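You operate a simulated robot arm through the tools that you are given. There is no shell and no other tool. Be economical: measure what you need, move in short steps, check, and stop when the job is done.

The job below is to be done with a simulated robot arm. You get a single attempt, and the scene is never put back.

## Task
Wipe the dark stain off the coil on the inspection plate.
Fine: turn the plate till the stain stands at the yellow pointer, brake on, then the yellow cloth on the stain, cloth back.

It is judged by the outcome, as a careful person would: the job done as asked, and still so three seconds after it is handed in. It fails if anything else is knocked over, pushed out of place, dropped, spilled or broken. Flat cloth is picked up by pressing the open fingertips on it (5 to 10 N) and closing them slowly along it; thin cloth reads only 2 to 8 mm in the jaws.

## Robot
A 6-joint arm with a two-finger parallel gripper, fixed in place. Base frame: the origin is at the foot of the arm, x ahead of it, y to its left, z up; the work surface is at about z = 0.8. Readings come in m, rad, newtons and seconds.
With the tool pointing down near the work surface it reaches from about 0.26 to 0.68 m from the base axis. Its first joint turns from -1.152 to 1.152 rad. Payload 2.9 kg.
The tool frame sits at the grasp point between the pads (the TCP): z along the fingers, y along the line on which they close. The tips reach 0.03 m beyond it. The gripper opens to 0.11 m. The fingers are 0.02 m wide and 0.01 m thick; the gripper's body (0.048 by 0.112 m) begins 0.055 m behind the TCP.
Orientation is that of the tool frame in the base frame, as a unit quaternion [x, y, z, w]. With the fingers straight down and closing along the base's y, the tool's x points along the base's -x, its y along +y and its z along -z.

## Interface
- The arm moves only by the tool drive_tool. Its arguments are lists of equal length, an entry for each row: "dp": the shift along the tool's x, y, z in units of 20 mm (1.0 is 20 mm), a list of three; "rot": the turn, a rotation vector about the tool's x, y, z in units of 5 degrees (1.0 is 5 degrees), a list of three; "hand": the gripper command, from -1 (shut) to 1 (fully open), values between in proportion. In form: {"dp": [[tx, ty, tz], ...], "rot": [[rx, ry, rz], ...], "hand": [hand, ...]}. A call has 1 to 10 rows; each row shifts and turns the commanded pose from where the row before left it, along the tool's axes as they then stand. A call with a number of a shift or a turn outside -1 to 1 is refused whole. Each row takes 0.2 s and may step no farther than 0.05 m and 0.15 rad from the row before; otherwise, or with a gripper value out of range, the whole call is refused. A pose out of reach is approached as far as the arm can. The call stops where the force on the tool passes 40 N (or 10 N more than at its start, if that is more) or the arm is blocked; 0.2 s more then pass. Each finger travels about 0.108 m/s and halts on what it meets, pressing with about 39 N; the grip force reading is that of the motor and also rises with nothing between the fingers. The clock runs only during rows and for 0.2 s after the last one: add rows that do not move to give the fingers time. It gives the time, the measured TCP pose, the force on the tool (base axes), the opening and the grip force at its end, in the units of the frame above (readings bear some noise), and new pictures: "pictures" is both (left out), scene, wrist or none.
- Cameras (640 x 400 px; columns grow to the right, rows downward): "scene" is fixed at [0.0766, 0.4289, 1.3857]; the picture's right is [-0.78, -0.62, 0.00], its down [-0.35, 0.44, -0.83] and it looks along [0.51, -0.65, -0.56] (base axes); focal length 312 px, centre (320, 200). "wrist" rides on the gripper at [0.072, 0.017, -0.103] in the tool frame; the picture's right is [-0.23, 0.97, 0.00], its down [-0.76, -0.18, -0.62] and it looks along [-0.61, -0.14, 0.78] (tool axes); focal length 222 px, centre (320, 200). There is no depth. A picture from a camera that has moved, and an enlarged one, comes with that camera's place and axes in the base frame and with its lens.
- enlarge(camera, box): a new picture of the part [left, top, right, bottom] of that camera's present view, enlarged. No time passes.
- hand_in(): hands the job in; it is judged then, once.

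Work in short steps. Places have to be worked out from the pictures, the camera data and where the tool is seen: move nearer, look again, correct. Check each grasp and each placing, and mend what went wrong. You have 120 turns and 200 pictures in all, those below and enlarged ones among them. Open the gripper and draw the arm clear of the work before you hand the job in, unless the task says otherwise; then end with one line.

The tools are called after "Emit:" as a command line: name --argument value ..., lists and objects as JSON in quotes. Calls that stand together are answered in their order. drive_tool: Moves the arm, as the interface text tells. Its arguments: {"type":"object","properties":{"dp":{"type":"array","items":{"type":"array","items":{"type":"number"}}},"rot":{"type":"array","items":{"type":"array","items":{"type":"number"}}},"hand":{"type":"array","items":{"type":"number"}},"pictures":{"type":"string","enum":["both","scene","wrist","none"]}},"required":["dp","rot","hand"]} The other tools are called the same way: enlarge (camera, box) takes an enlarged picture of a part of a camera's view; hand_in () hands the job in.

At the start:

```text
t: 0.0
tool_pos: [0.4019, -0.0469, 1.1309]
tool_rot: [0.0, 1.0, 0.001, 0.001]
ft_force: [0.1, 0.4, -0.4]
grip_width: 0.1098
grip_force: 0.0
```

scene: 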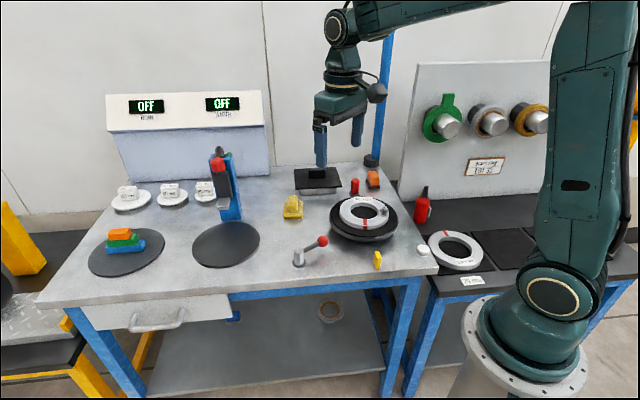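
wrist: 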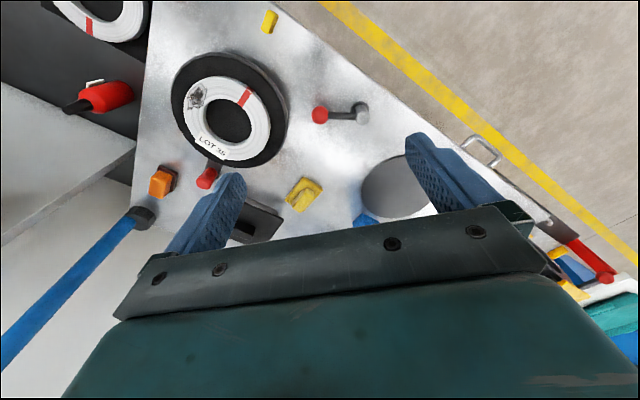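

I'll look closer at the plate area before moving anything.

Emit:
enlarge --camera "scene" --box '[260, 150, 450, 280]'

Emit:
enlarge --camera "wrist" --box '[130, 0, 450, 200]'

```text
3.08 times, centred on (355, 215) of scene
camera zoom: at [0.0766, 0.4289, 1.3857], right [-0.78, -0.62, 0.0], down [-0.35, 0.44, -0.83], along [0.51, -0.65, -0.56], focal length 959 px, centre (212, 154)
```

zoom: 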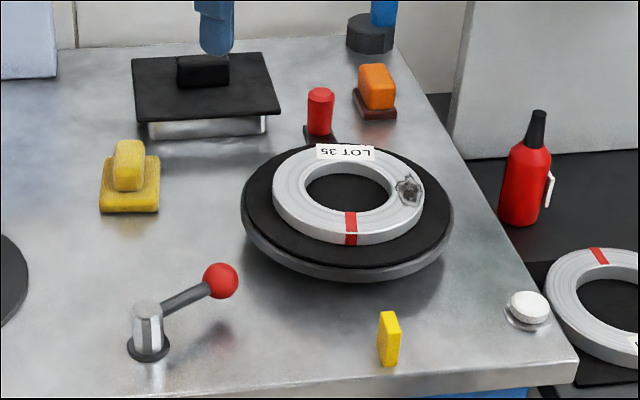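

```text
2.00 times, centred on (290, 100) of wrist
camera zoom: at [0.3284, -0.0296, 1.2346], right [0.23, 0.97, 0.0], down [0.76, -0.18, 0.62], along [0.61, -0.14, -0.78], focal length 444 px, centre (380, 400)
```

zoom: 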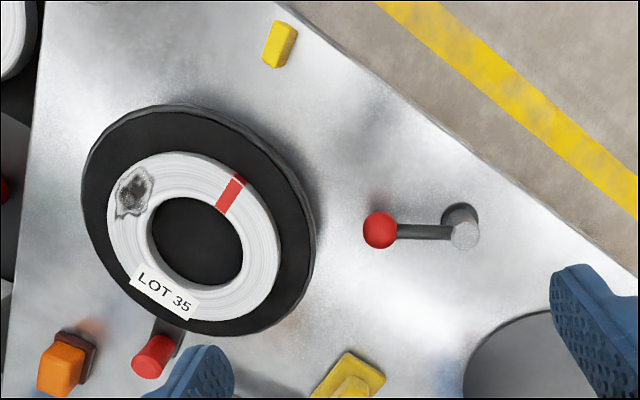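

The red upright peg seems to be the plate's handle. I need to know which of the red lever and the white button is the brake, so I'll zoom in on each candidate.

Emit:
enlarge --camera "scene" --box '[285, 225, 345, 275]'

Emit:
enlarge --camera "scene" --box '[340, 165, 440, 275]'

Emit:
enlarge --camera "scene" --box '[275, 160, 395, 225]'

Emit:
enlarge --camera "scene" --box '[90, 85, 280, 200]'

```text
8.00 times, centred on (315, 250) of scene
camera zoom: at [0.0766, 0.4289, 1.3857], right [-0.78, -0.62, 0.0], down [-0.35, 0.44, -0.83], along [0.51, -0.65, -0.56], focal length 2493 px, centre (360, -200)
```

zoom: 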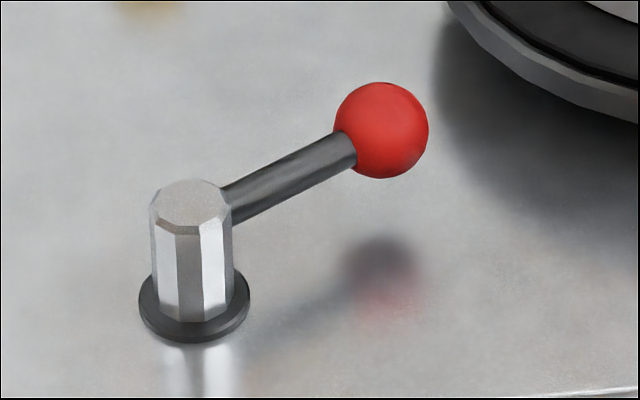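

```text
3.64 times, centred on (390, 220) of scene
camera zoom: at [0.0766, 0.4289, 1.3857], right [-0.78, -0.62, 0.0], down [-0.35, 0.44, -0.83], along [0.51, -0.65, -0.56], focal length 1133 px, centre (66, 127)
```

zoom: 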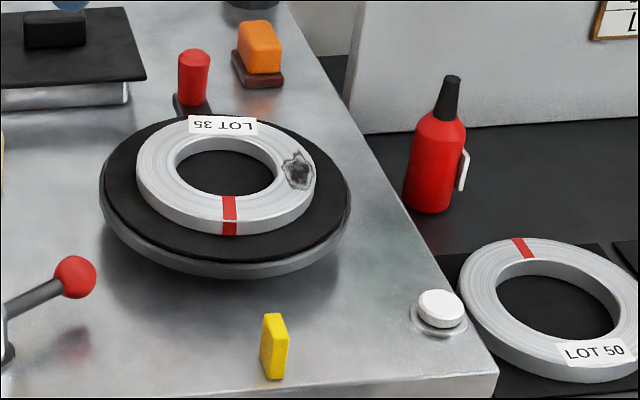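

```text
5.33 times, centred on (335, 192) of scene
camera zoom: at [0.0766, 0.4289, 1.3857], right [-0.78, -0.62, 0.0], down [-0.35, 0.44, -0.83], along [0.51, -0.65, -0.56], focal length 1662 px, centre (240, 240)
```

zoom: 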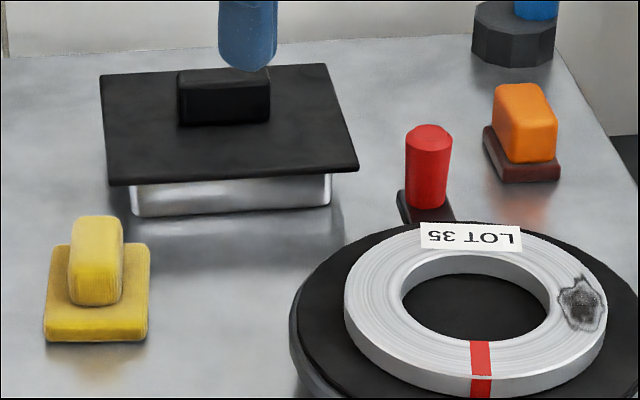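

```text
3.37 times, centred on (185, 142) of scene
camera zoom: at [0.0766, 0.4289, 1.3857], right [-0.78, -0.62, 0.0], down [-0.35, 0.44, -0.83], along [0.51, -0.65, -0.56], focal length 1050 px, centre (775, 394)
```

zoom: 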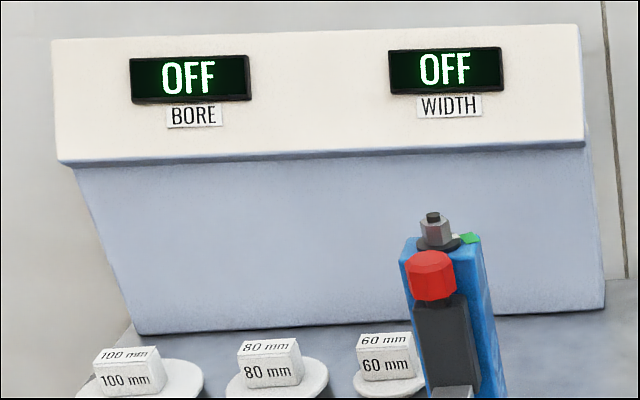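

The lever looks like the brake, the yellow pad with the grip is the cloth, and the orange piece is a brush. I'll move over the plate to locate the handle and stain more accurately.

Emit:
drive_tool --dp '[[0, -0.95, 0.35], [0, -0.95, 0.35], [0, -0.95, 0.35], [0, -0.95, 0.35], [0, -0.95, 0.35], [0, -0.95, 0.35], [0, -0.95, 0.35], [0, -0.95, 0.35], [0, -0.95, 0.35]]' --rot '[[0, 0, 0], [0, 0, 0], [0, 0, 0], [0, 0, 0], [0, 0, 0], [0, 0, 0], [0, 0, 0], [0, 0, 0], [0, 0, 0]]' --hand '[1, 1, 1, 1, 1, 1, 1, 1, 1]'

```text
t: 2.0
tool_pos: [0.4018, -0.2172, 1.0671]
tool_rot: [0.0, 1.0, 0.0, 0.0]
ft_force: [0.1, -1.0, -0.2]
grip_width: 0.1098
grip_force: 0.0
camera wrist: at [0.328, -0.2002, 1.1707], right [0.23, 0.97, 0.0], down [0.76, -0.18, 0.62], along [0.61, -0.14, -0.78], focal length 222 px, centre (320, 200)
```

scene: 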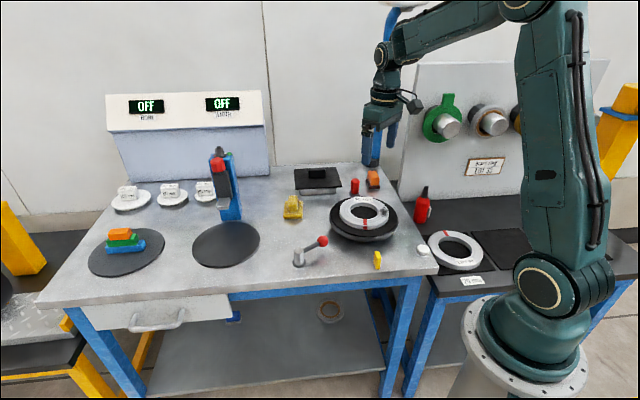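
wrist: 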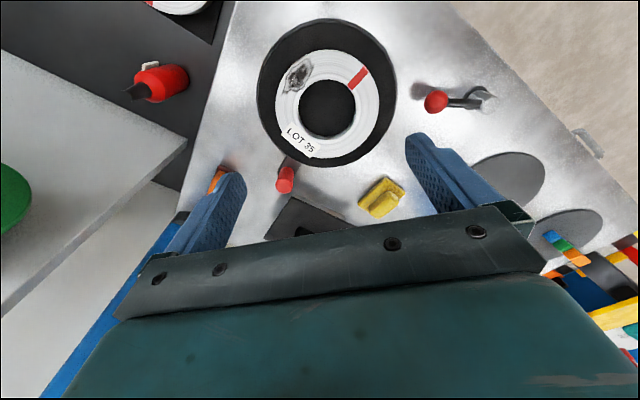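

Emit:
enlarge --camera "wrist" --box '[230, 10, 422, 210]'

```text
2.00 times, centred on (326, 110) of wrist
camera zoom: at [0.328, -0.2002, 1.1707], right [0.23, 0.97, 0.0], down [0.76, -0.18, 0.62], along [0.61, -0.14, -0.78], focal length 444 px, centre (308, 380)
```

zoom: 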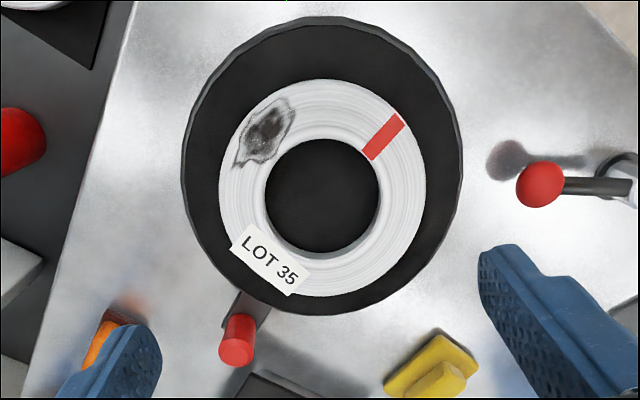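

I place the plate centre at about (0.409, -0.206), the handle top at about (0.509, -0.299, 0.89) and the stain at 222°. The pointer is at 133°, so the plate must turn about 89° clockwise seen from above. I'll go over the handle.

Emit:
drive_tool --dp '[[-0.669, -0.5125, 0.669], [-0.669, -0.5125, 0.669], [-0.669, -0.5125, 0.669], [-0.669, -0.5125, 0.669], [-0.669, -0.5125, 0.669], [-0.669, -0.5125, 0.669], [-0.669, -0.5125, 0.669], [-0.669, -0.5125, 0.669], [0, 0, 0]]' --rot '[[0, 0, 0], [0, 0, 0], [0, 0, 0], [0, 0, 0], [0, 0, 0], [0, 0, 0], [0, 0, 0], [0, 0, 0], [0, 0, 0]]' --hand '[0.2, 0.2, 0.2, 0.2, 0.2, 0.2, 0.2, 0.2, 0.2]'

Emit:
enlarge --camera "scene" --box '[300, 110, 440, 250]'

```text
t: 4.0
tool_pos: [0.5084, -0.2983, 0.9603]
tool_rot: [-0.001, 1.0, 0.0, 0.0]
ft_force: [-0.8, 0.2, 0.8]
grip_width: 0.066
grip_force: 0.0
camera wrist: at [0.4348, -0.2815, 1.0636], right [0.23, 0.97, 0.0], down [0.76, -0.18, 0.62], along [0.61, -0.14, -0.78], focal length 222 px, centre (320, 200)
```

scene: 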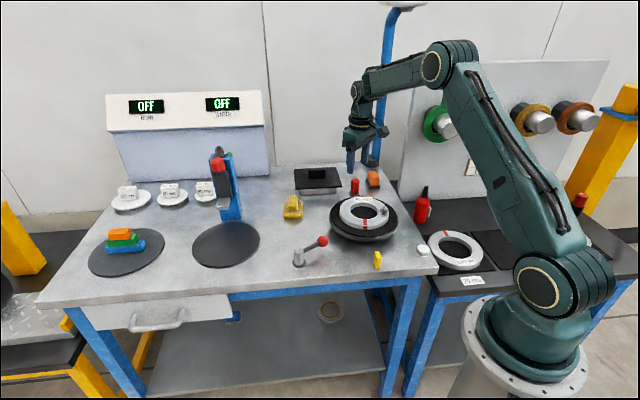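
wrist: 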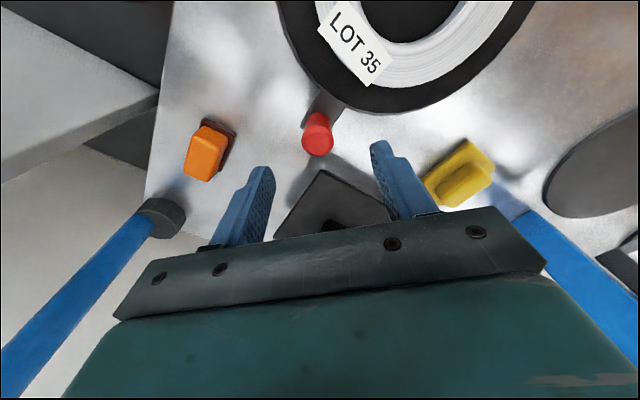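

```text
2.86 times, centred on (370, 180) of scene
camera zoom: at [0.0766, 0.4289, 1.3857], right [-0.78, -0.62, 0.0], down [-0.35, 0.44, -0.83], along [0.51, -0.65, -0.56], focal length 890 px, centre (177, 257)
```

zoom: 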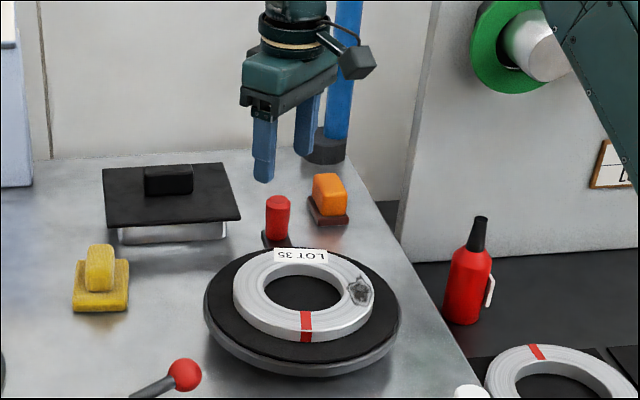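

The wrist view agrees with the handle at (0.510, -0.301), so I'll descend around it.

Emit:
drive_tool --dp '[[-0.05, -0.1, 0.7], [0, 0, 0.7], [0, 0, 0.7], [0, 0, 0.7], [0, 0, 0.7], [0, 0, 0]]' --rot '[[0, 0, 0], [0, 0, 0], [0, 0, 0], [0, 0, 0], [0, 0, 0], [0, 0, 0]]' --hand '[0.2, 0.2, 0.2, 0.2, 0.2, 0.2]' --pictures "wrist"

Emit:
enlarge --camera "scene" --box '[320, 130, 420, 250]'

```text
t: 5.4
tool_pos: [0.51, -0.3003, 0.892]
tool_rot: [-0.001, 1.0, 0.0, 0.0]
ft_force: [0.3, 0.5, 0.3]
grip_width: 0.0661
grip_force: 0.0
camera wrist: at [0.4352, -0.2844, 0.9945], right [0.23, 0.97, 0.0], down [0.76, -0.18, 0.62], along [0.61, -0.14, -0.78], focal length 222 px, centre (320, 200)
```

wrist: 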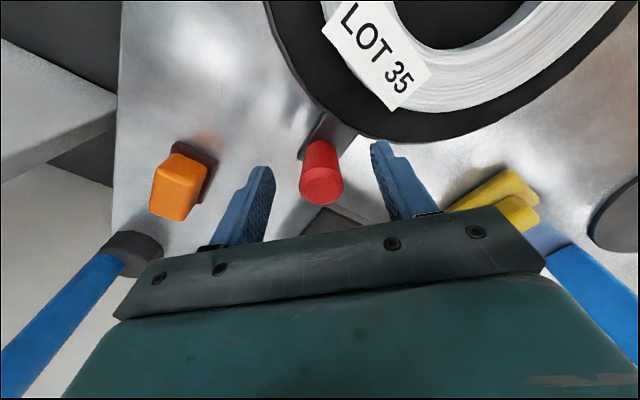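

```text
3.33 times, centred on (370, 190) of scene
camera zoom: at [0.0766, 0.4289, 1.3857], right [-0.78, -0.62, 0.0], down [-0.35, 0.44, -0.83], along [0.51, -0.65, -0.56], focal length 1039 px, centre (153, 233)
```

zoom: 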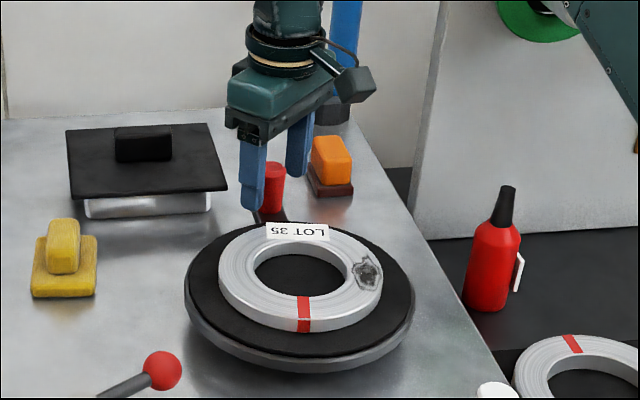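

The handle sits between the fingers. I'll go down a few mm more and close on it.

Emit:
drive_tool --dp '[[0.1, 0, 0.25], [0, 0, 0], [0, 0, 0], [0, 0, 0], [0, 0, 0]]' --rot '[[0, 0, 0], [0, 0, 0], [0, 0, 0], [0, 0, 0], [0, 0, 0]]' --hand '[0.2, -0.3, -0.6, -0.8, -0.8]' --pictures "wrist"

```text
t: 6.6
tool_pos: [0.5076, -0.3018, 0.8877]
tool_rot: [0.0, 1.0, -0.001, 0.0]
ft_force: [-0.8, 0.0, 0.0]
grip_width: 0.0266
grip_force: 45.0
camera wrist: at [0.4337, -0.2847, 0.9904], right [0.23, 0.97, 0.0], down [0.76, -0.18, 0.62], along [0.61, -0.14, -0.78], focal length 222 px, centre (320, 200)
```

wrist: 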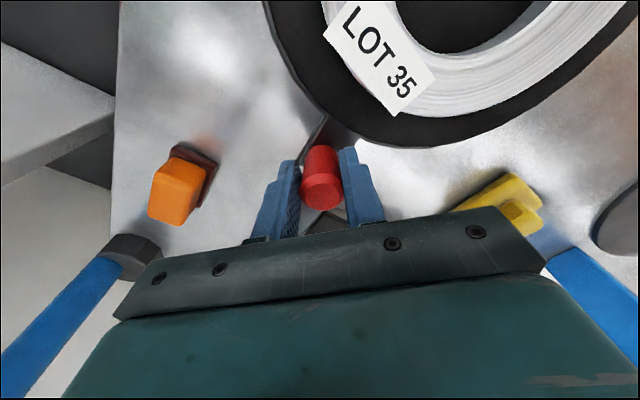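

Gripped at 26.6 mm. I'll turn 20° clockwise as a test, with the hand following the arc.

Emit:
drive_tool --dp '[[0.437, -0.411, 0], [0.437, -0.411, 0], [0.437, -0.411, 0], [0.437, -0.411, 0], [0, 0, 0]]' --rot '[[0, 0, 1], [0, 0, 1], [0, 0, 1], [0, 0, 1], [0, 0, 0]]' --hand '[-0.8, -0.8, -0.8, -0.8, -0.8]' --pictures "scene"

Emit:
enlarge --camera "scene" --box '[320, 130, 420, 250]'

```text
t: 7.8
tool_pos: [0.4694, -0.3274, 0.8873]
tool_rot: [0.174, 0.985, 0.001, -0.003]
ft_force: [-10.5, 30.0, 17.1]
grip_width: 0.027
grip_force: 45.2
```

scene: 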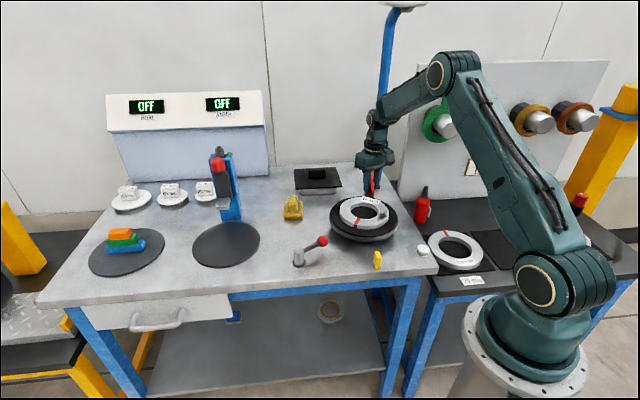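

```text
3.33 times, centred on (370, 190) of scene
camera zoom: at [0.0761, 0.4298, 1.3854], right [-0.78, -0.62, 0.0], down [-0.35, 0.44, -0.83], along [0.51, -0.65, -0.56], focal length 1039 px, centre (153, 233)
```

zoom: 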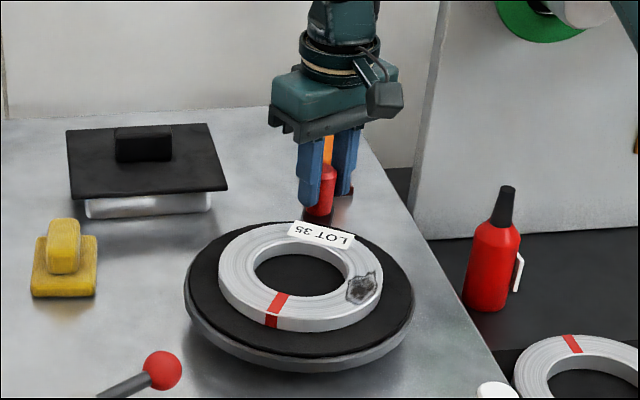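

The plate turns freely, and the sideways force shows my assumed radius is slightly large. I'll correct toward the centre and continue another 20°.

Emit:
drive_tool --dp '[[0.043, 0.118, 0], [0.43, -0.393, 0], [0.43, -0.393, 0], [0.43, -0.393, 0], [0.43, -0.393, 0], [0, 0, 0]]' --rot '[[0, 0, 0], [0, 0, 1], [0, 0, 1], [0, 0, 1], [0, 0, 1], [0, 0, 0]]' --hand '[-0.8, -0.8, -0.8, -0.8, -0.8, -0.8]' --pictures "none"

```text
t: 9.2
tool_pos: [0.4263, -0.3356, 0.8856]
tool_rot: [0.339, 0.941, 0.002, -0.001]
ft_force: [0.3, 31.2, 2.2]
grip_width: 0.0266
grip_force: 44.7
```

The three points I've passed through fit a circle centred near (0.427, -0.223) with r≈0.113, so about 46° is done. I'll continue with that radius.

Emit:
drive_tool --dp '[[0.096, 0.115, 0], [0.389, -0.299, 0], [0.389, -0.299, 0], [0.389, -0.299, 0], [0.389, -0.299, 0], [0, 0, 0]]' --rot '[[0, 0, 0], [0, 0, 1], [0, 0, 1], [0, 0, 1], [0, 0, 1], [0, 0, 0]]' --hand '[-0.8, -0.8, -0.8, -0.8, -0.8, -0.8]'

Emit:
enlarge --camera "scene" --box '[320, 130, 440, 280]'

```text
t: 10.6
tool_pos: [0.3857, -0.329, 0.8852]
tool_rot: [0.502, 0.865, -0.001, -0.001]
ft_force: [-1.8, -5.5, -26.5]
grip_width: 0.0266
grip_force: 45.1
camera wrist: at [0.3636, -0.2584, 0.9893], right [0.96, 0.29, 0.0], down [0.22, -0.75, 0.62], along [0.18, -0.6, -0.78], focal length 222 px, centre (320, 200)
```

scene: 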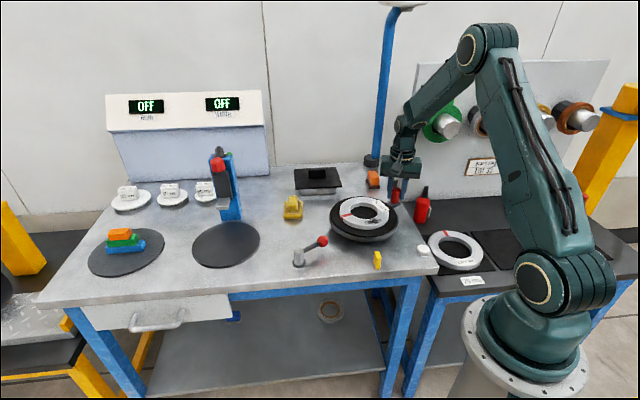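
wrist: 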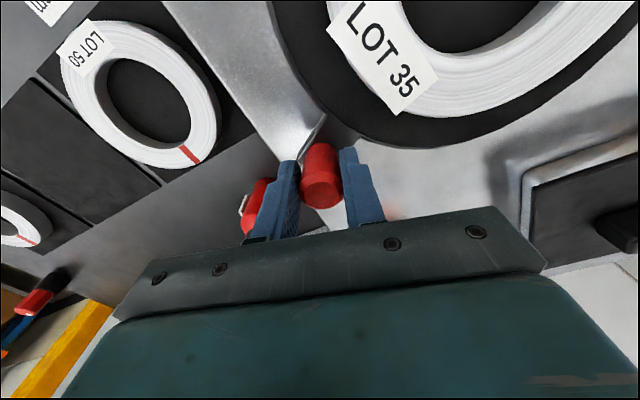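

```text
2.67 times, centred on (380, 205) of scene
camera zoom: at [0.0769, 0.4284, 1.3858], right [-0.78, -0.62, 0.0], down [-0.35, 0.44, -0.83], along [0.51, -0.65, -0.56], focal length 831 px, centre (160, 187)
```

zoom: 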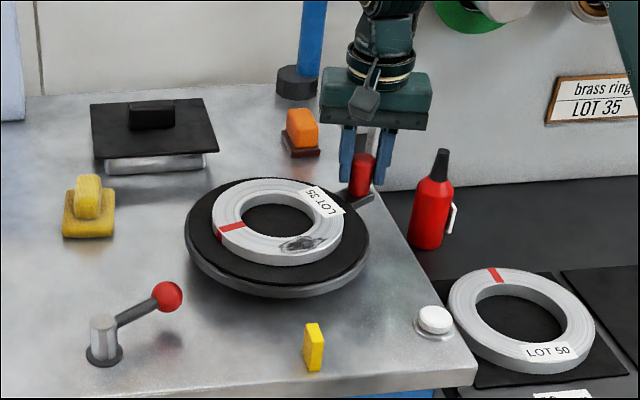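

The stain stands at about 143° and the pointer at about 135° around the plate centre. I'll turn about 8.5° more and ease the vertical strain.

Emit:
drive_tool --dp '[[0, 0, 0.1], [0.338, -0.251, 0], [0.338, -0.251, 0], [0, 0, 0], [0, 0, 0]]' --rot '[[0, 0, 0], [0, 0, 0.85], [0, 0, 0.85], [0, 0, 0], [0, 0, 0]]' --hand '[-0.8, -0.8, -0.8, -0.8, -0.8]' --pictures "none"

Emit:
enlarge --camera "scene" --box '[325, 190, 405, 280]'

```text
t: 11.8
tool_pos: [0.3713, -0.3234, 0.8862]
tool_rot: [0.565, 0.825, -0.001, 0.002]
ft_force: [-10.8, -22.2, 7.8]
grip_width: 0.0268
grip_force: 44.7
```

```text
4.44 times, centred on (365, 235) of scene
camera zoom: at [0.0763, 0.4284, 1.3859], right [-0.78, -0.62, 0.0], down [-0.35, 0.44, -0.83], along [0.51, -0.65, -0.56], focal length 1385 px, centre (120, 44)
```

zoom: 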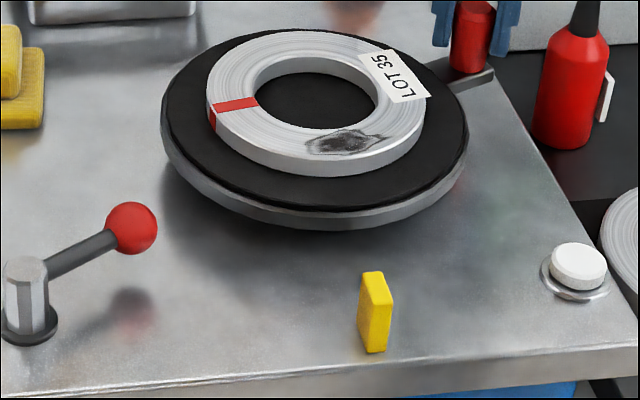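

By image projection the stain is still about 5–6° short of the pointer. I'll add that and ease the strain.

Emit:
drive_tool --dp '[[-0.065, -0.08, 0], [0.234, -0.183, 0], [0.234, -0.183, 0], [0, 0, 0], [0, 0, 0]]' --rot '[[0, 0, 0], [0, 0, 0.6], [0, 0, 0.6], [0, 0, 0], [0, 0, 0]]' --hand '[-0.8, -0.8, -0.8, -0.8, -0.8]' --pictures "none"

Emit:
enlarge --camera "scene" --box '[325, 190, 405, 280]'

```text
t: 13.0
tool_pos: [0.36, -0.3165, 0.8867]
tool_rot: [0.605, 0.796, 0.0, 0.001]
ft_force: [-4.5, -10.6, 23.0]
grip_width: 0.0267
grip_force: 45.1
```

```text
4.44 times, centred on (365, 235) of scene
camera zoom: at [0.0762, 0.4289, 1.3857], right [-0.78, -0.62, 0.0], down [-0.35, 0.44, -0.83], along [0.51, -0.65, -0.56], focal length 1385 px, centre (120, 44)
```

zoom: 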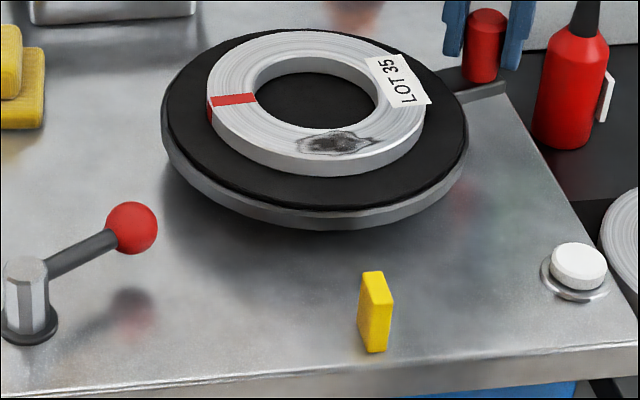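

The stain now lines up with the pointer in projection. I'll release the handle and rise, then check from above.

Emit:
drive_tool --dp '[[0, 0, 0], [0, 0, 0], [0, 0, 0], [0, 0, -0.7], [0, 0, -0.9], [0, 0, -0.9], [0, 0, -0.9], [0, 0, -0.9]]' --rot '[[0, 0, 0], [0, 0, 0], [0, 0, 0], [0, 0, 0], [0, 0, 0], [0, 0, 0], [0, 0, 0], [0, 0, 0]]' --hand '[-0.2, 0, 0.1, 0.1, 0.1, 0.1, 0.1, 0.1]' --pictures "none"

```text
t: 14.8
tool_pos: [0.3595, -0.3167, 0.9711]
tool_rot: [0.606, 0.796, 0.0, 0.0]
ft_force: [-0.6, -0.3, 0.5]
grip_width: 0.0607
grip_force: 0.1
```

Released. I'll rise while turning the wrist back to yaw 0.

Emit:
drive_tool --dp '[[0, 0, -0.65], [0, 0, -0.65], [0, 0, -0.65], [0, 0, -0.65], [0, 0, -0.65], [0, 0, -0.65], [0, 0, -0.65], [0, 0, -0.65], [0, 0, -0.65], [0, 0, -0.65]]' --rot '[[0, 0, -1], [0, 0, -1], [0, 0, -1], [0, 0, -1], [0, 0, -1], [0, 0, -1], [0, 0, -1], [0, 0, -1], [0, 0, -1], [0, 0, -1]]' --hand '[0.1, 0.1, 0.1, 0.1, 0.1, 0.1, 0.1, 0.1, 0.1, 0.1]' --pictures "none"

Emit:
drive_tool --dp '[[0, 0, 0], [0, 0, 0], [0, 0, 0], [0, 0, 0], [0, 0, 0], [-0.5, 0.96, 0], [-0.5, 0.96, 0], [-0.5, 0.96, 0], [-0.5, 0.96, 0], [0, 0.96, 0]]' --rot '[[0, 0, -1], [0, 0, -1], [0, 0, -1], [0, 0, -1], [0, 0, -0.92], [0, 0, 0], [0, 0, 0], [0, 0, 0], [0, 0, 0], [0, 0, 0]]' --hand '[0.1, 0.1, 0.1, 0.1, 0.1, 0.1, 0.1, 0.1, 0.1, 0.1]'

Emit:
enlarge --camera "wrist" --box '[130, 0, 450, 200]'

```text
t: 17.0
tool_pos: [0.3621, -0.3163, 1.1002]
tool_rot: [0.211, 0.977, 0.0, 0.0]
ft_force: [-0.5, 0.2, 0.2]
grip_width: 0.0603
grip_force: 0.0
```

```text
t: 19.2
tool_pos: [0.3992, -0.2201, 1.1006]
tool_rot: [-0.001, 1.0, 0.0, 0.0]
ft_force: [-0.1, -1.1, 0.1]
grip_width: 0.0606
grip_force: 0.0
camera wrist: at [0.3259, -0.2035, 1.2033], right [0.23, 0.97, 0.0], down [0.76, -0.18, 0.62], along [0.61, -0.14, -0.78], focal length 222 px, centre (320, 200)
```

scene: 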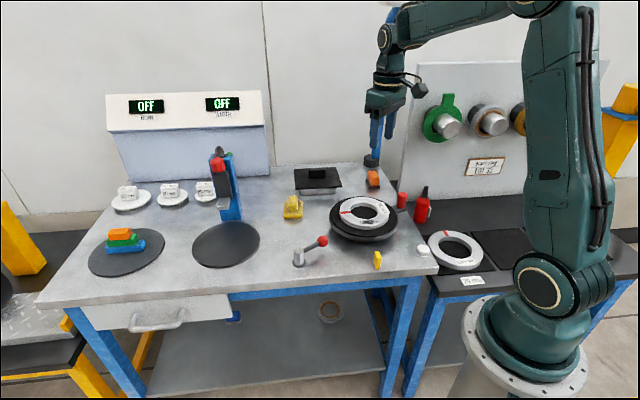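
wrist: 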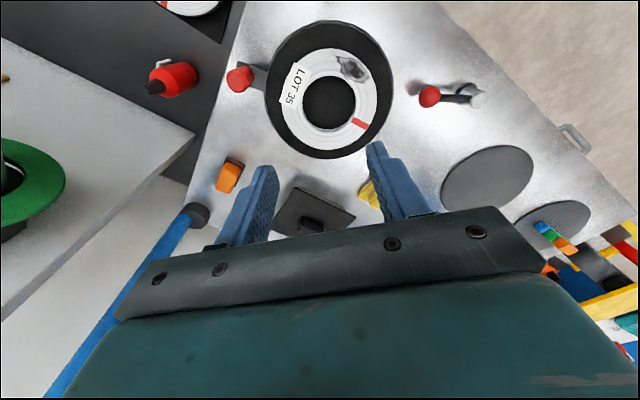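

```text
2.00 times, centred on (290, 100) of wrist
camera zoom: at [0.3259, -0.2035, 1.2033], right [0.23, 0.97, 0.0], down [0.76, -0.18, 0.62], along [0.61, -0.14, -0.78], focal length 444 px, centre (380, 400)
```

zoom: 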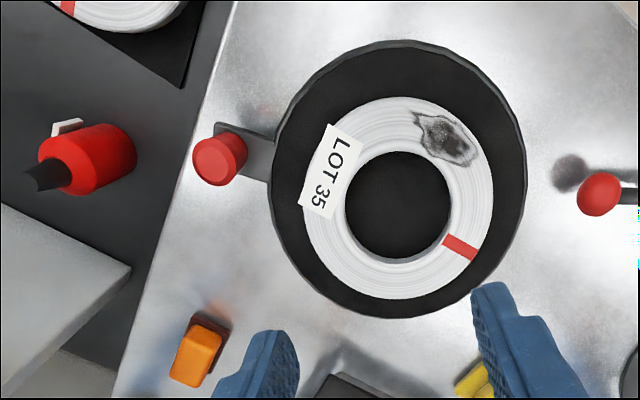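

The wrist view suggests the stain may be about 5° past. I need pointer and stain in one picture, so I'll shift the camera back.

Emit:
drive_tool --dp '[[0.8, 0.5, -0.2], [0.8, 0.5, -0.2], [0.8, 0.5, -0.2], [0.8, 0.5, -0.2], [0, 0, 0]]' --rot '[[0, 0, 0], [0, 0, 0], [0, 0, 0], [0, 0, 0], [0, 0, 0]]' --hand '[0.1, 0.1, 0.1, 0.1, 0.1]' --pictures "none"

Emit:
enlarge --camera "wrist" --box '[160, 0, 460, 200]'

```text
t: 20.4
tool_pos: [0.3351, -0.1807, 1.1158]
tool_rot: [-0.001, 1.0, 0.0, 0.0]
ft_force: [-0.3, 0.8, -0.1]
grip_width: 0.0606
grip_force: 0.1
```

```text
2.00 times, centred on (310, 100) of wrist
camera zoom: at [0.261, -0.1642, 1.2188], right [0.23, 0.97, 0.0], down [0.76, -0.18, 0.62], along [0.61, -0.14, -0.78], focal length 444 px, centre (340, 400)
```

zoom: 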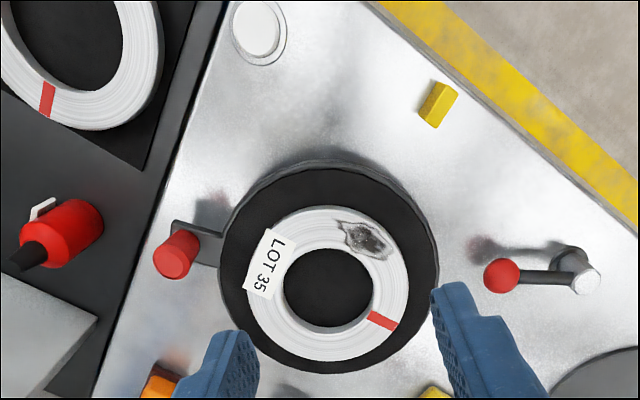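

Stain at about 130–135° and pointer at 133°, so the alignment is good. Next is the brake lever; I'll take a closer look at it.

Emit:
drive_tool --dp '[[-0.6, 0.94, 0.6], [-0.6, 0.94, 0.6], [-0.6, 0.94, 0.6], [-0.6, 0.94, 0.6], [-0.6, 0.94, 0.6], [-0.6, 0.94, 0.6], [-0.6, 0.94, 0.6], [-0.6, 0.94, 0.6], [0, 0, 0]]' --rot '[[0, 0, 0], [0, 0, 0], [0, 0, 0], [0, 0, 0], [0, 0, 0], [0, 0, 0], [0, 0, 0], [0, 0, 0], [0, 0, 0]]' --hand '[0.1, 0.1, 0.1, 0.1, 0.1, 0.1, 0.1, 0.1, 0.1]' --pictures "none"

Emit:
enlarge --camera "wrist" --box '[200, 0, 500, 200]'

```text
t: 22.4
tool_pos: [0.4296, -0.031, 1.0205]
tool_rot: [-0.002, 1.0, 0.0, 0.0]
ft_force: [0.1, 0.8, -0.4]
grip_width: 0.0606
grip_force: 0.0
```

```text
2.00 times, centred on (350, 100) of wrist
camera zoom: at [0.357, -0.014, 1.1237], right [0.23, 0.97, 0.0], down [0.76, -0.18, 0.62], along [0.61, -0.14, -0.78], focal length 444 px, centre (260, 400)
```

zoom: 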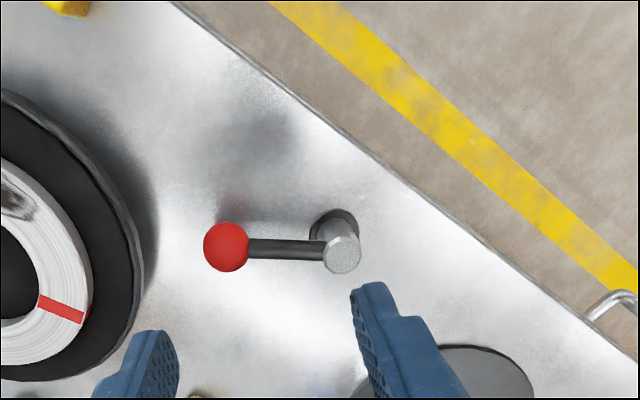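

The ball is near (0.450, -0.057, 0.842) and the pivot near (0.472, 0.014), with no markings. I'll turn the fingers to straddle the ball so I can push it either way, starting above it.

Emit:
drive_tool --dp '[[-0.1, -0.13, 0.3], [-0.1, -0.13, 0.3], [-0.1, -0.13, 0.3], [-0.1, -0.13, 0.3], [-0.1, -0.13, 0.3], [-0.1, -0.13, 0.3], [-0.1, -0.13, 0.3], [-0.1, -0.13, 0.3], [-0.1, -0.13, 0.3], [-0.12, -0.13, 0.3]]' --rot '[[0, 0, 0], [0, 0, 0], [0, 0, 0], [0, 0, 0], [0, 0, 0], [0, 0, 0], [0, 0, 0], [0, 0, 0], [0, 0, 0], [0, 0, 0]]' --hand '[0.1, 0.1, 0.1, 0.1, 0.1, 0.1, 0.1, 0.1, 0.1, 0.1]' --pictures "none"

Emit:
drive_tool --dp '[[0, 0, 0], [0, 0, 0], [0, 0, 0], [0, 0, 0], [0, 0, 0], [0, 0, 0], [0, 0, 0], [0, 0, 0], [0, 0, 0], [0, 0, 0]]' --rot '[[0, 0, -1], [0, 0, -1], [0, 0, -1], [0, 0, -1], [0, 0, -1], [0, 0, -1], [0, 0, -1], [0, 0, -1], [0, 0, -1], [0, 0, -1]]' --hand '[0.1, 0.1, 0.1, 0.1, 0.1, 0.1, 0.1, 0.1, 0.1, 0.1]' --pictures "none"

Emit:
drive_tool --dp '[[0, 0, 0], [0, 0, 0], [0, 0, 0], [0, 0, 0], [0, 0, 0], [0, 0, 0]]' --rot '[[0, 0, -1], [0, 0, -1], [0, 0, -1], [0, 0, -1], [0, 0, -0.6], [0, 0, 0]]' --hand '[0.1, 0.1, 0.1, 0.1, 0.1, 0.1]'

```text
t: 24.6
tool_pos: [0.4521, -0.057, 0.9596]
tool_rot: [0.0, 1.0, 0.0, 0.0]
ft_force: [0.2, 0.6, 0.5]
grip_width: 0.0605
grip_force: 0.1
```

```text
t: 26.8
tool_pos: [0.4519, -0.0565, 0.9604]
tool_rot: [-0.425, 0.905, 0.0, 0.0]
ft_force: [-0.4, 0.6, 1.2]
grip_width: 0.0605
grip_force: 0.0
```

```text
t: 28.2
tool_pos: [0.4512, -0.0564, 0.9601]
tool_rot: [-0.596, 0.803, 0.0, 0.0]
ft_force: [0.2, 0.4, 0.3]
grip_width: 0.0606
grip_force: 0.1
camera wrist: at [0.413, -0.1207, 1.0638], right [-0.87, 0.5, 0.0], down [0.39, 0.68, 0.62], along [0.31, 0.54, -0.78], focal length 222 px, centre (320, 200)
```

scene: 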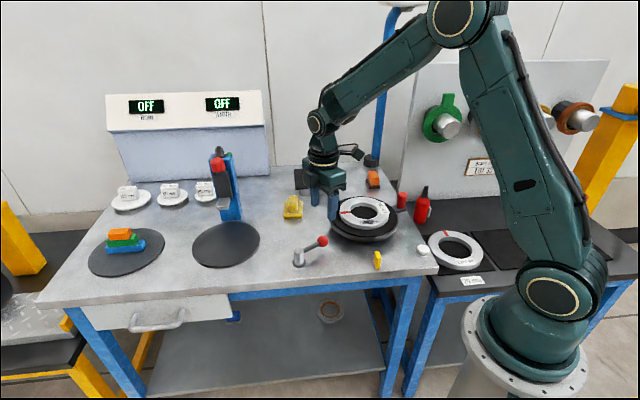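
wrist: 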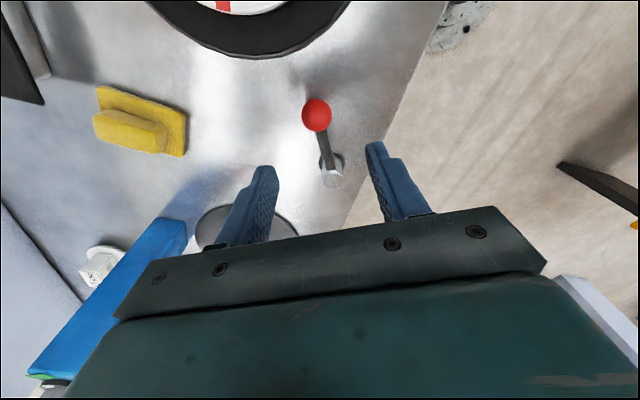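

The ball is centred between the fingers, so I'll descend around it.

Emit:
drive_tool --dp '[[0.1, 0, 0.8], [0, 0, 0.8], [0, 0, 0.8], [0, 0, 0.8], [0, 0, 0.8], [0, 0, 0.8], [0, 0, 0.4], [0, 0, 0]]' --rot '[[0, 0, 0], [0, 0, 0], [0, 0, 0], [0, 0, 0], [0, 0, 0], [0, 0, 0], [0, 0, 0], [0, 0, 0]]' --hand '[0.1, 0.1, 0.1, 0.1, 0.1, 0.1, 0.1, 0.1]' --pictures "wrist"

Emit:
enlarge --camera "scene" --box '[280, 180, 380, 280]'

```text
t: 30.0
tool_pos: [0.4512, -0.0578, 0.8554]
tool_rot: [-0.595, 0.804, 0.0, -0.001]
ft_force: [-1.2, 0.0, -0.6]
grip_width: 0.0605
grip_force: 0.2
camera wrist: at [0.4129, -0.1221, 0.9584], right [-0.87, 0.5, 0.0], down [0.39, 0.68, 0.62], along [0.31, 0.54, -0.78], focal length 222 px, centre (320, 200)
```

wrist: 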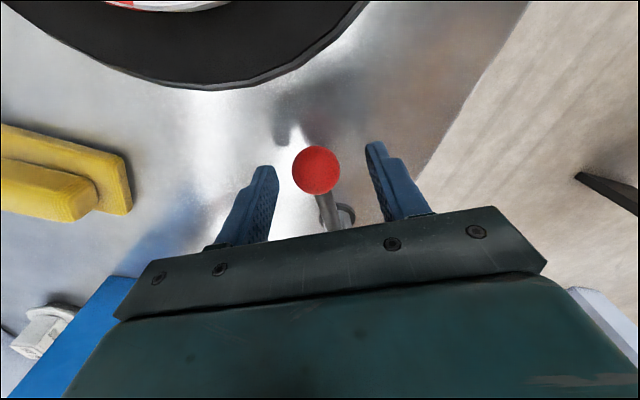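

```text
4.00 times, centred on (330, 230) of scene
camera zoom: at [0.0766, 0.4289, 1.3857], right [-0.78, -0.62, 0.0], down [-0.35, 0.44, -0.83], along [0.51, -0.65, -0.56], focal length 1246 px, centre (280, 80)
```

zoom: 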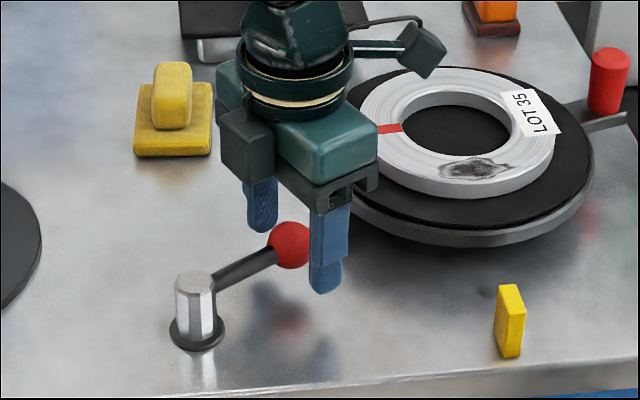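

The fingers straddle the ball. I'll close on it to keep control, then try a small turn.

Emit:
drive_tool --dp '[[0, 0, 0.25], [0, 0, 0], [0, 0, 0], [0, 0, 0], [0, 0, 0]]' --rot '[[0, 0, 0], [0, 0, 0], [0, 0, 0], [0, 0, 0], [0, 0, 0]]' --hand '[0, -0.3, -0.6, -0.8, -0.8]' --pictures "wrist"

```text
t: 31.2
tool_pos: [0.4524, -0.0588, 0.8517]
tool_rot: [-0.595, 0.804, -0.002, 0.002]
ft_force: [21.5, -7.0, -7.5]
grip_width: 0.0313
grip_force: 44.9
camera wrist: at [0.4141, -0.1229, 0.9543], right [-0.87, 0.5, -0.01], down [0.39, 0.68, 0.62], along [0.32, 0.54, -0.78], focal length 222 px, centre (320, 200)
```

wrist: 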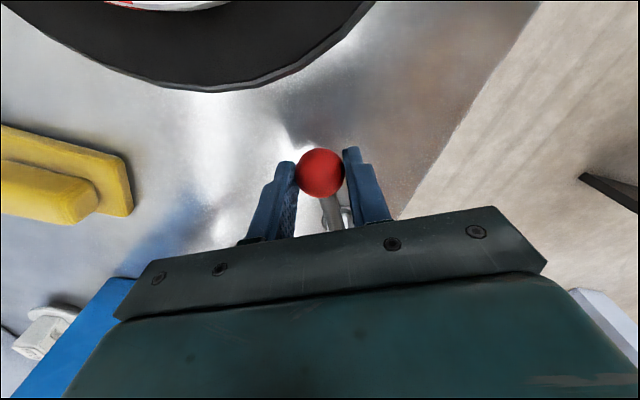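

The ball resists toward -x, which may mean a stop there. I'll try 10° the other way (counter-clockwise, +x), watching the force.

Emit:
drive_tool --dp '[[-0.027, -0.319, 0], [-0.027, -0.319, 0], [0, 0, 0]]' --rot '[[0, 0, -1], [0, 0, -1], [0, 0, 0]]' --hand '[-0.8, -0.8, -0.8]' --pictures "none"

Emit:
enlarge --camera "scene" --box '[280, 180, 380, 280]'

```text
t: 32.0
tool_pos: [0.4627, -0.0598, 0.8514]
tool_rot: [-0.664, 0.747, 0.0, -0.001]
ft_force: [-7.7, -5.7, 23.6]
grip_width: 0.0311
grip_force: 45.0
```

```text
4.00 times, centred on (330, 230) of scene
camera zoom: at [0.0761, 0.4288, 1.3857], right [-0.78, -0.62, 0.0], down [-0.35, 0.44, -0.83], along [0.51, -0.65, -0.56], focal length 1246 px, centre (280, 80)
```

zoom: 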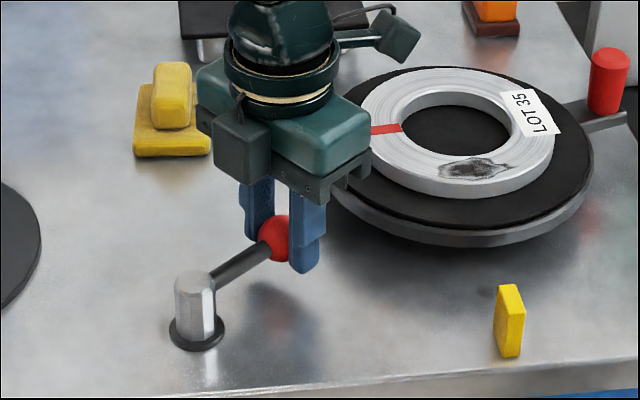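

The lever swings freely this way, so I'll keep going to its stop.

Emit:
drive_tool --dp '[[-0.027, -0.319, -0.06], [-0.027, -0.319, 0], [-0.027, -0.319, 0], [-0.027, -0.319, 0], [0, 0, 0]]' --rot '[[0, 0, -1], [0, 0, -1], [0, 0, -1], [0, 0, -1], [0, 0, 0]]' --hand '[-0.8, -0.8, -0.8, -0.8, -0.8]' --pictures "none"

Emit:
enlarge --camera "scene" --box '[280, 180, 380, 280]'

```text
t: 33.2
tool_pos: [0.489, -0.0598, 0.8518]
tool_rot: [0.783, -0.622, 0.0, 0.001]
ft_force: [2.8, -17.2, -17.6]
grip_width: 0.031
grip_force: 44.7
```

```text
4.00 times, centred on (330, 230) of scene
camera zoom: at [0.077, 0.4284, 1.3858], right [-0.78, -0.62, 0.0], down [-0.35, 0.44, -0.83], along [0.51, -0.65, -0.56], focal length 1246 px, centre (280, 80)
```

zoom: 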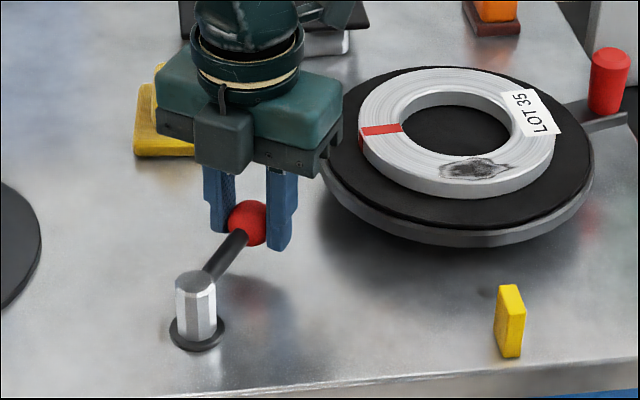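

Emit:
drive_tool --dp '[[0.063, 0.015, 0], [0.002, -0.327, 0], [0.002, -0.327, 0], [0.002, -0.327, 0], [0.002, -0.327, 0], [0, 0, 0]]' --rot '[[0, 0, 0], [0, 0, -1], [0, 0, -1], [0, 0, -1], [0, 0, -1], [0, 0, 0]]' --hand '[-0.8, -0.8, -0.8, -0.8, -0.8, -0.8]' --pictures "none"

Emit:
enlarge --camera "scene" --box '[280, 180, 380, 280]'

```text
t: 34.6
tool_pos: [0.5136, -0.0497, 0.8515]
tool_rot: [0.88, -0.474, -0.001, 0.0]
ft_force: [-3.0, -4.7, -17.2]
grip_width: 0.0309
grip_force: 44.9
```

```text
4.00 times, centred on (330, 230) of scene
camera zoom: at [0.0768, 0.4287, 1.3857], right [-0.78, -0.62, 0.0], down [-0.35, 0.44, -0.83], along [0.51, -0.65, -0.56], focal length 1246 px, centre (280, 80)
```

zoom: 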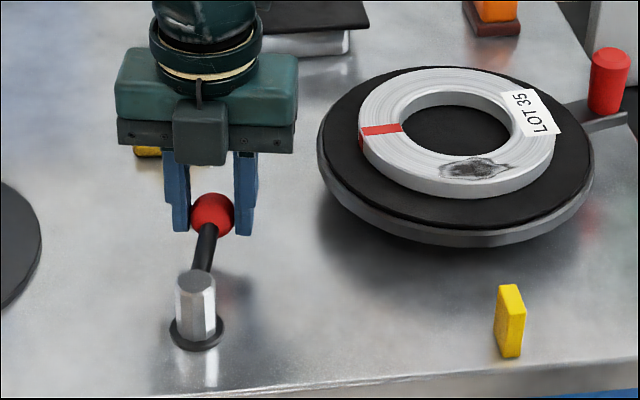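

Emit:
drive_tool --dp '[[0.002, -0.32, 0], [0.002, -0.32, 0], [0.002, -0.32, 0], [0.002, -0.32, 0], [0, 0, 0]]' --rot '[[0, 0, -1], [0, 0, -1], [0, 0, -1], [0, 0, -1], [0, 0, 0]]' --hand '[-0.8, -0.8, -0.8, -0.8, -0.8]' --pictures "none"

Emit:
enlarge --camera "scene" --box '[280, 180, 380, 280]'

```text
t: 35.8
tool_pos: [0.5316, -0.0322, 0.8511]
tool_rot: [0.949, -0.316, -0.001, 0.0]
ft_force: [-5.9, 6.0, -20.6]
grip_width: 0.0312
grip_force: 45.1
```

```text
4.00 times, centred on (330, 230) of scene
camera zoom: at [0.0768, 0.429, 1.3856], right [-0.78, -0.62, 0.0], down [-0.35, 0.44, -0.83], along [0.51, -0.65, -0.56], focal length 1246 px, centre (280, 80)
```

zoom: 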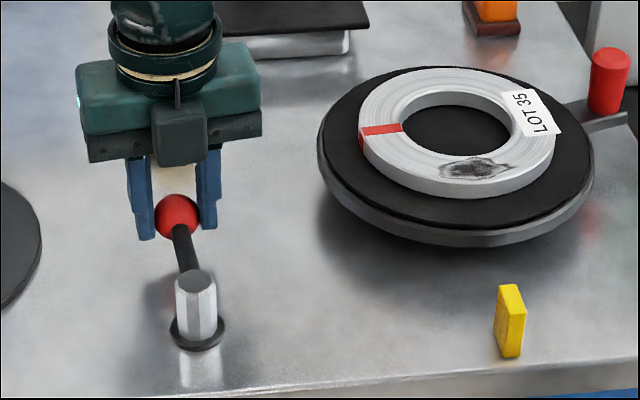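

Emit:
drive_tool --dp '[[0.002, -0.32, 0], [0.002, -0.32, 0], [0.002, -0.32, 0], [0.002, -0.32, 0], [0, 0, 0]]' --rot '[[0, 0, -1], [0, 0, -1], [0, 0, -1], [0, 0, -1], [0, 0, 0]]' --hand '[-0.8, -0.8, -0.8, -0.8, -0.8]' --pictures "none"

Emit:
enlarge --camera "scene" --box '[280, 180, 380, 280]'

```text
t: 37.2
tool_pos: [0.5426, -0.0164, 0.8528]
tool_rot: [0.988, -0.154, -0.003, 0.005]
ft_force: [-3.2, -6.2, 3.4]
grip_width: 0.0311
grip_force: 45.8
stopped in row 5: the force on the tool passed its limit (the readings are from after the stop); the commanded pose is now the measured one
```

```text
4.00 times, centred on (330, 230) of scene
camera zoom: at [0.0765, 0.4288, 1.3857], right [-0.78, -0.62, 0.0], down [-0.35, 0.44, -0.83], along [0.51, -0.65, -0.56], focal length 1246 px, centre (280, 80)
```

zoom: 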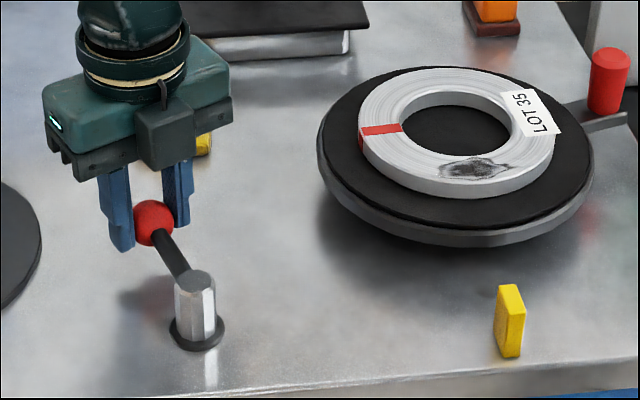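

The force limit tripped at about 85° of swing, probably the end stop. I'll confirm with one small tangential push.

Emit:
drive_tool --dp '[[0.02, -0.2, 0], [0, 0, 0]]' --rot '[[0, 0, 0], [0, 0, 0]]' --hand '[-0.8, -0.8]' --pictures "none"

```text
t: 37.8
tool_pos: [0.5442, -0.017, 0.8524]
tool_rot: [0.988, -0.157, -0.003, 0.008]
ft_force: [-16.5, -29.2, 12.0]
grip_width: 0.0313
grip_force: 45.5
```

It's firmly at the stop. I'll release and rise.

Emit:
drive_tool --dp '[[-0.02, 0.15, 0], [0, 0, 0], [0, 0, 0], [0, 0, -0.7], [0, 0, -0.9], [0, 0, -0.9], [0, 0, -0.9], [0, 0, -0.9], [0, 0, -0.9], [0, 0, -0.9]]' --rot '[[0, 0, 0], [0, 0, 0], [0, 0, 0], [0, 0, 0], [0, 0, 0], [0, 0, 0], [0, 0, 0], [0, 0, 0], [0, 0, 0], [0, 0, 0]]' --hand '[-0.6, -0.1, 0.1, 0.1, 0.1, 0.1, 0.1, 0.1, 0.1, 0.1]' --pictures "none"

Emit:
enlarge --camera "scene" --box '[260, 150, 450, 280]'

```text
t: 40.0
tool_pos: [0.5438, -0.0146, 0.974]
tool_rot: [0.988, -0.152, -0.002, 0.004]
ft_force: [1.0, 0.1, -0.1]
grip_width: 0.0602
grip_force: 0.1
```

```text
3.08 times, centred on (355, 215) of scene
camera zoom: at [0.0766, 0.4289, 1.3857], right [-0.78, -0.62, 0.0], down [-0.35, 0.44, -0.83], along [0.51, -0.65, -0.56], focal length 959 px, centre (212, 154)
```

zoom: 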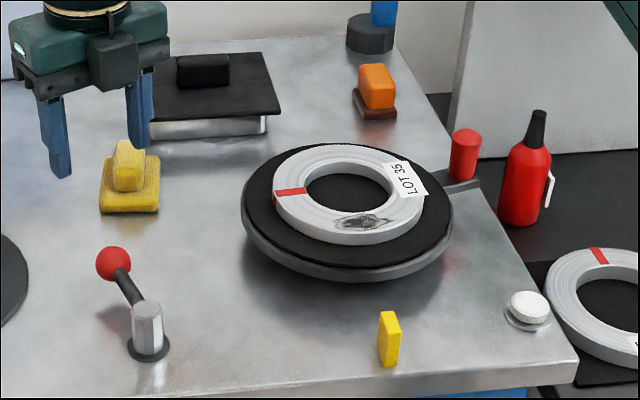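

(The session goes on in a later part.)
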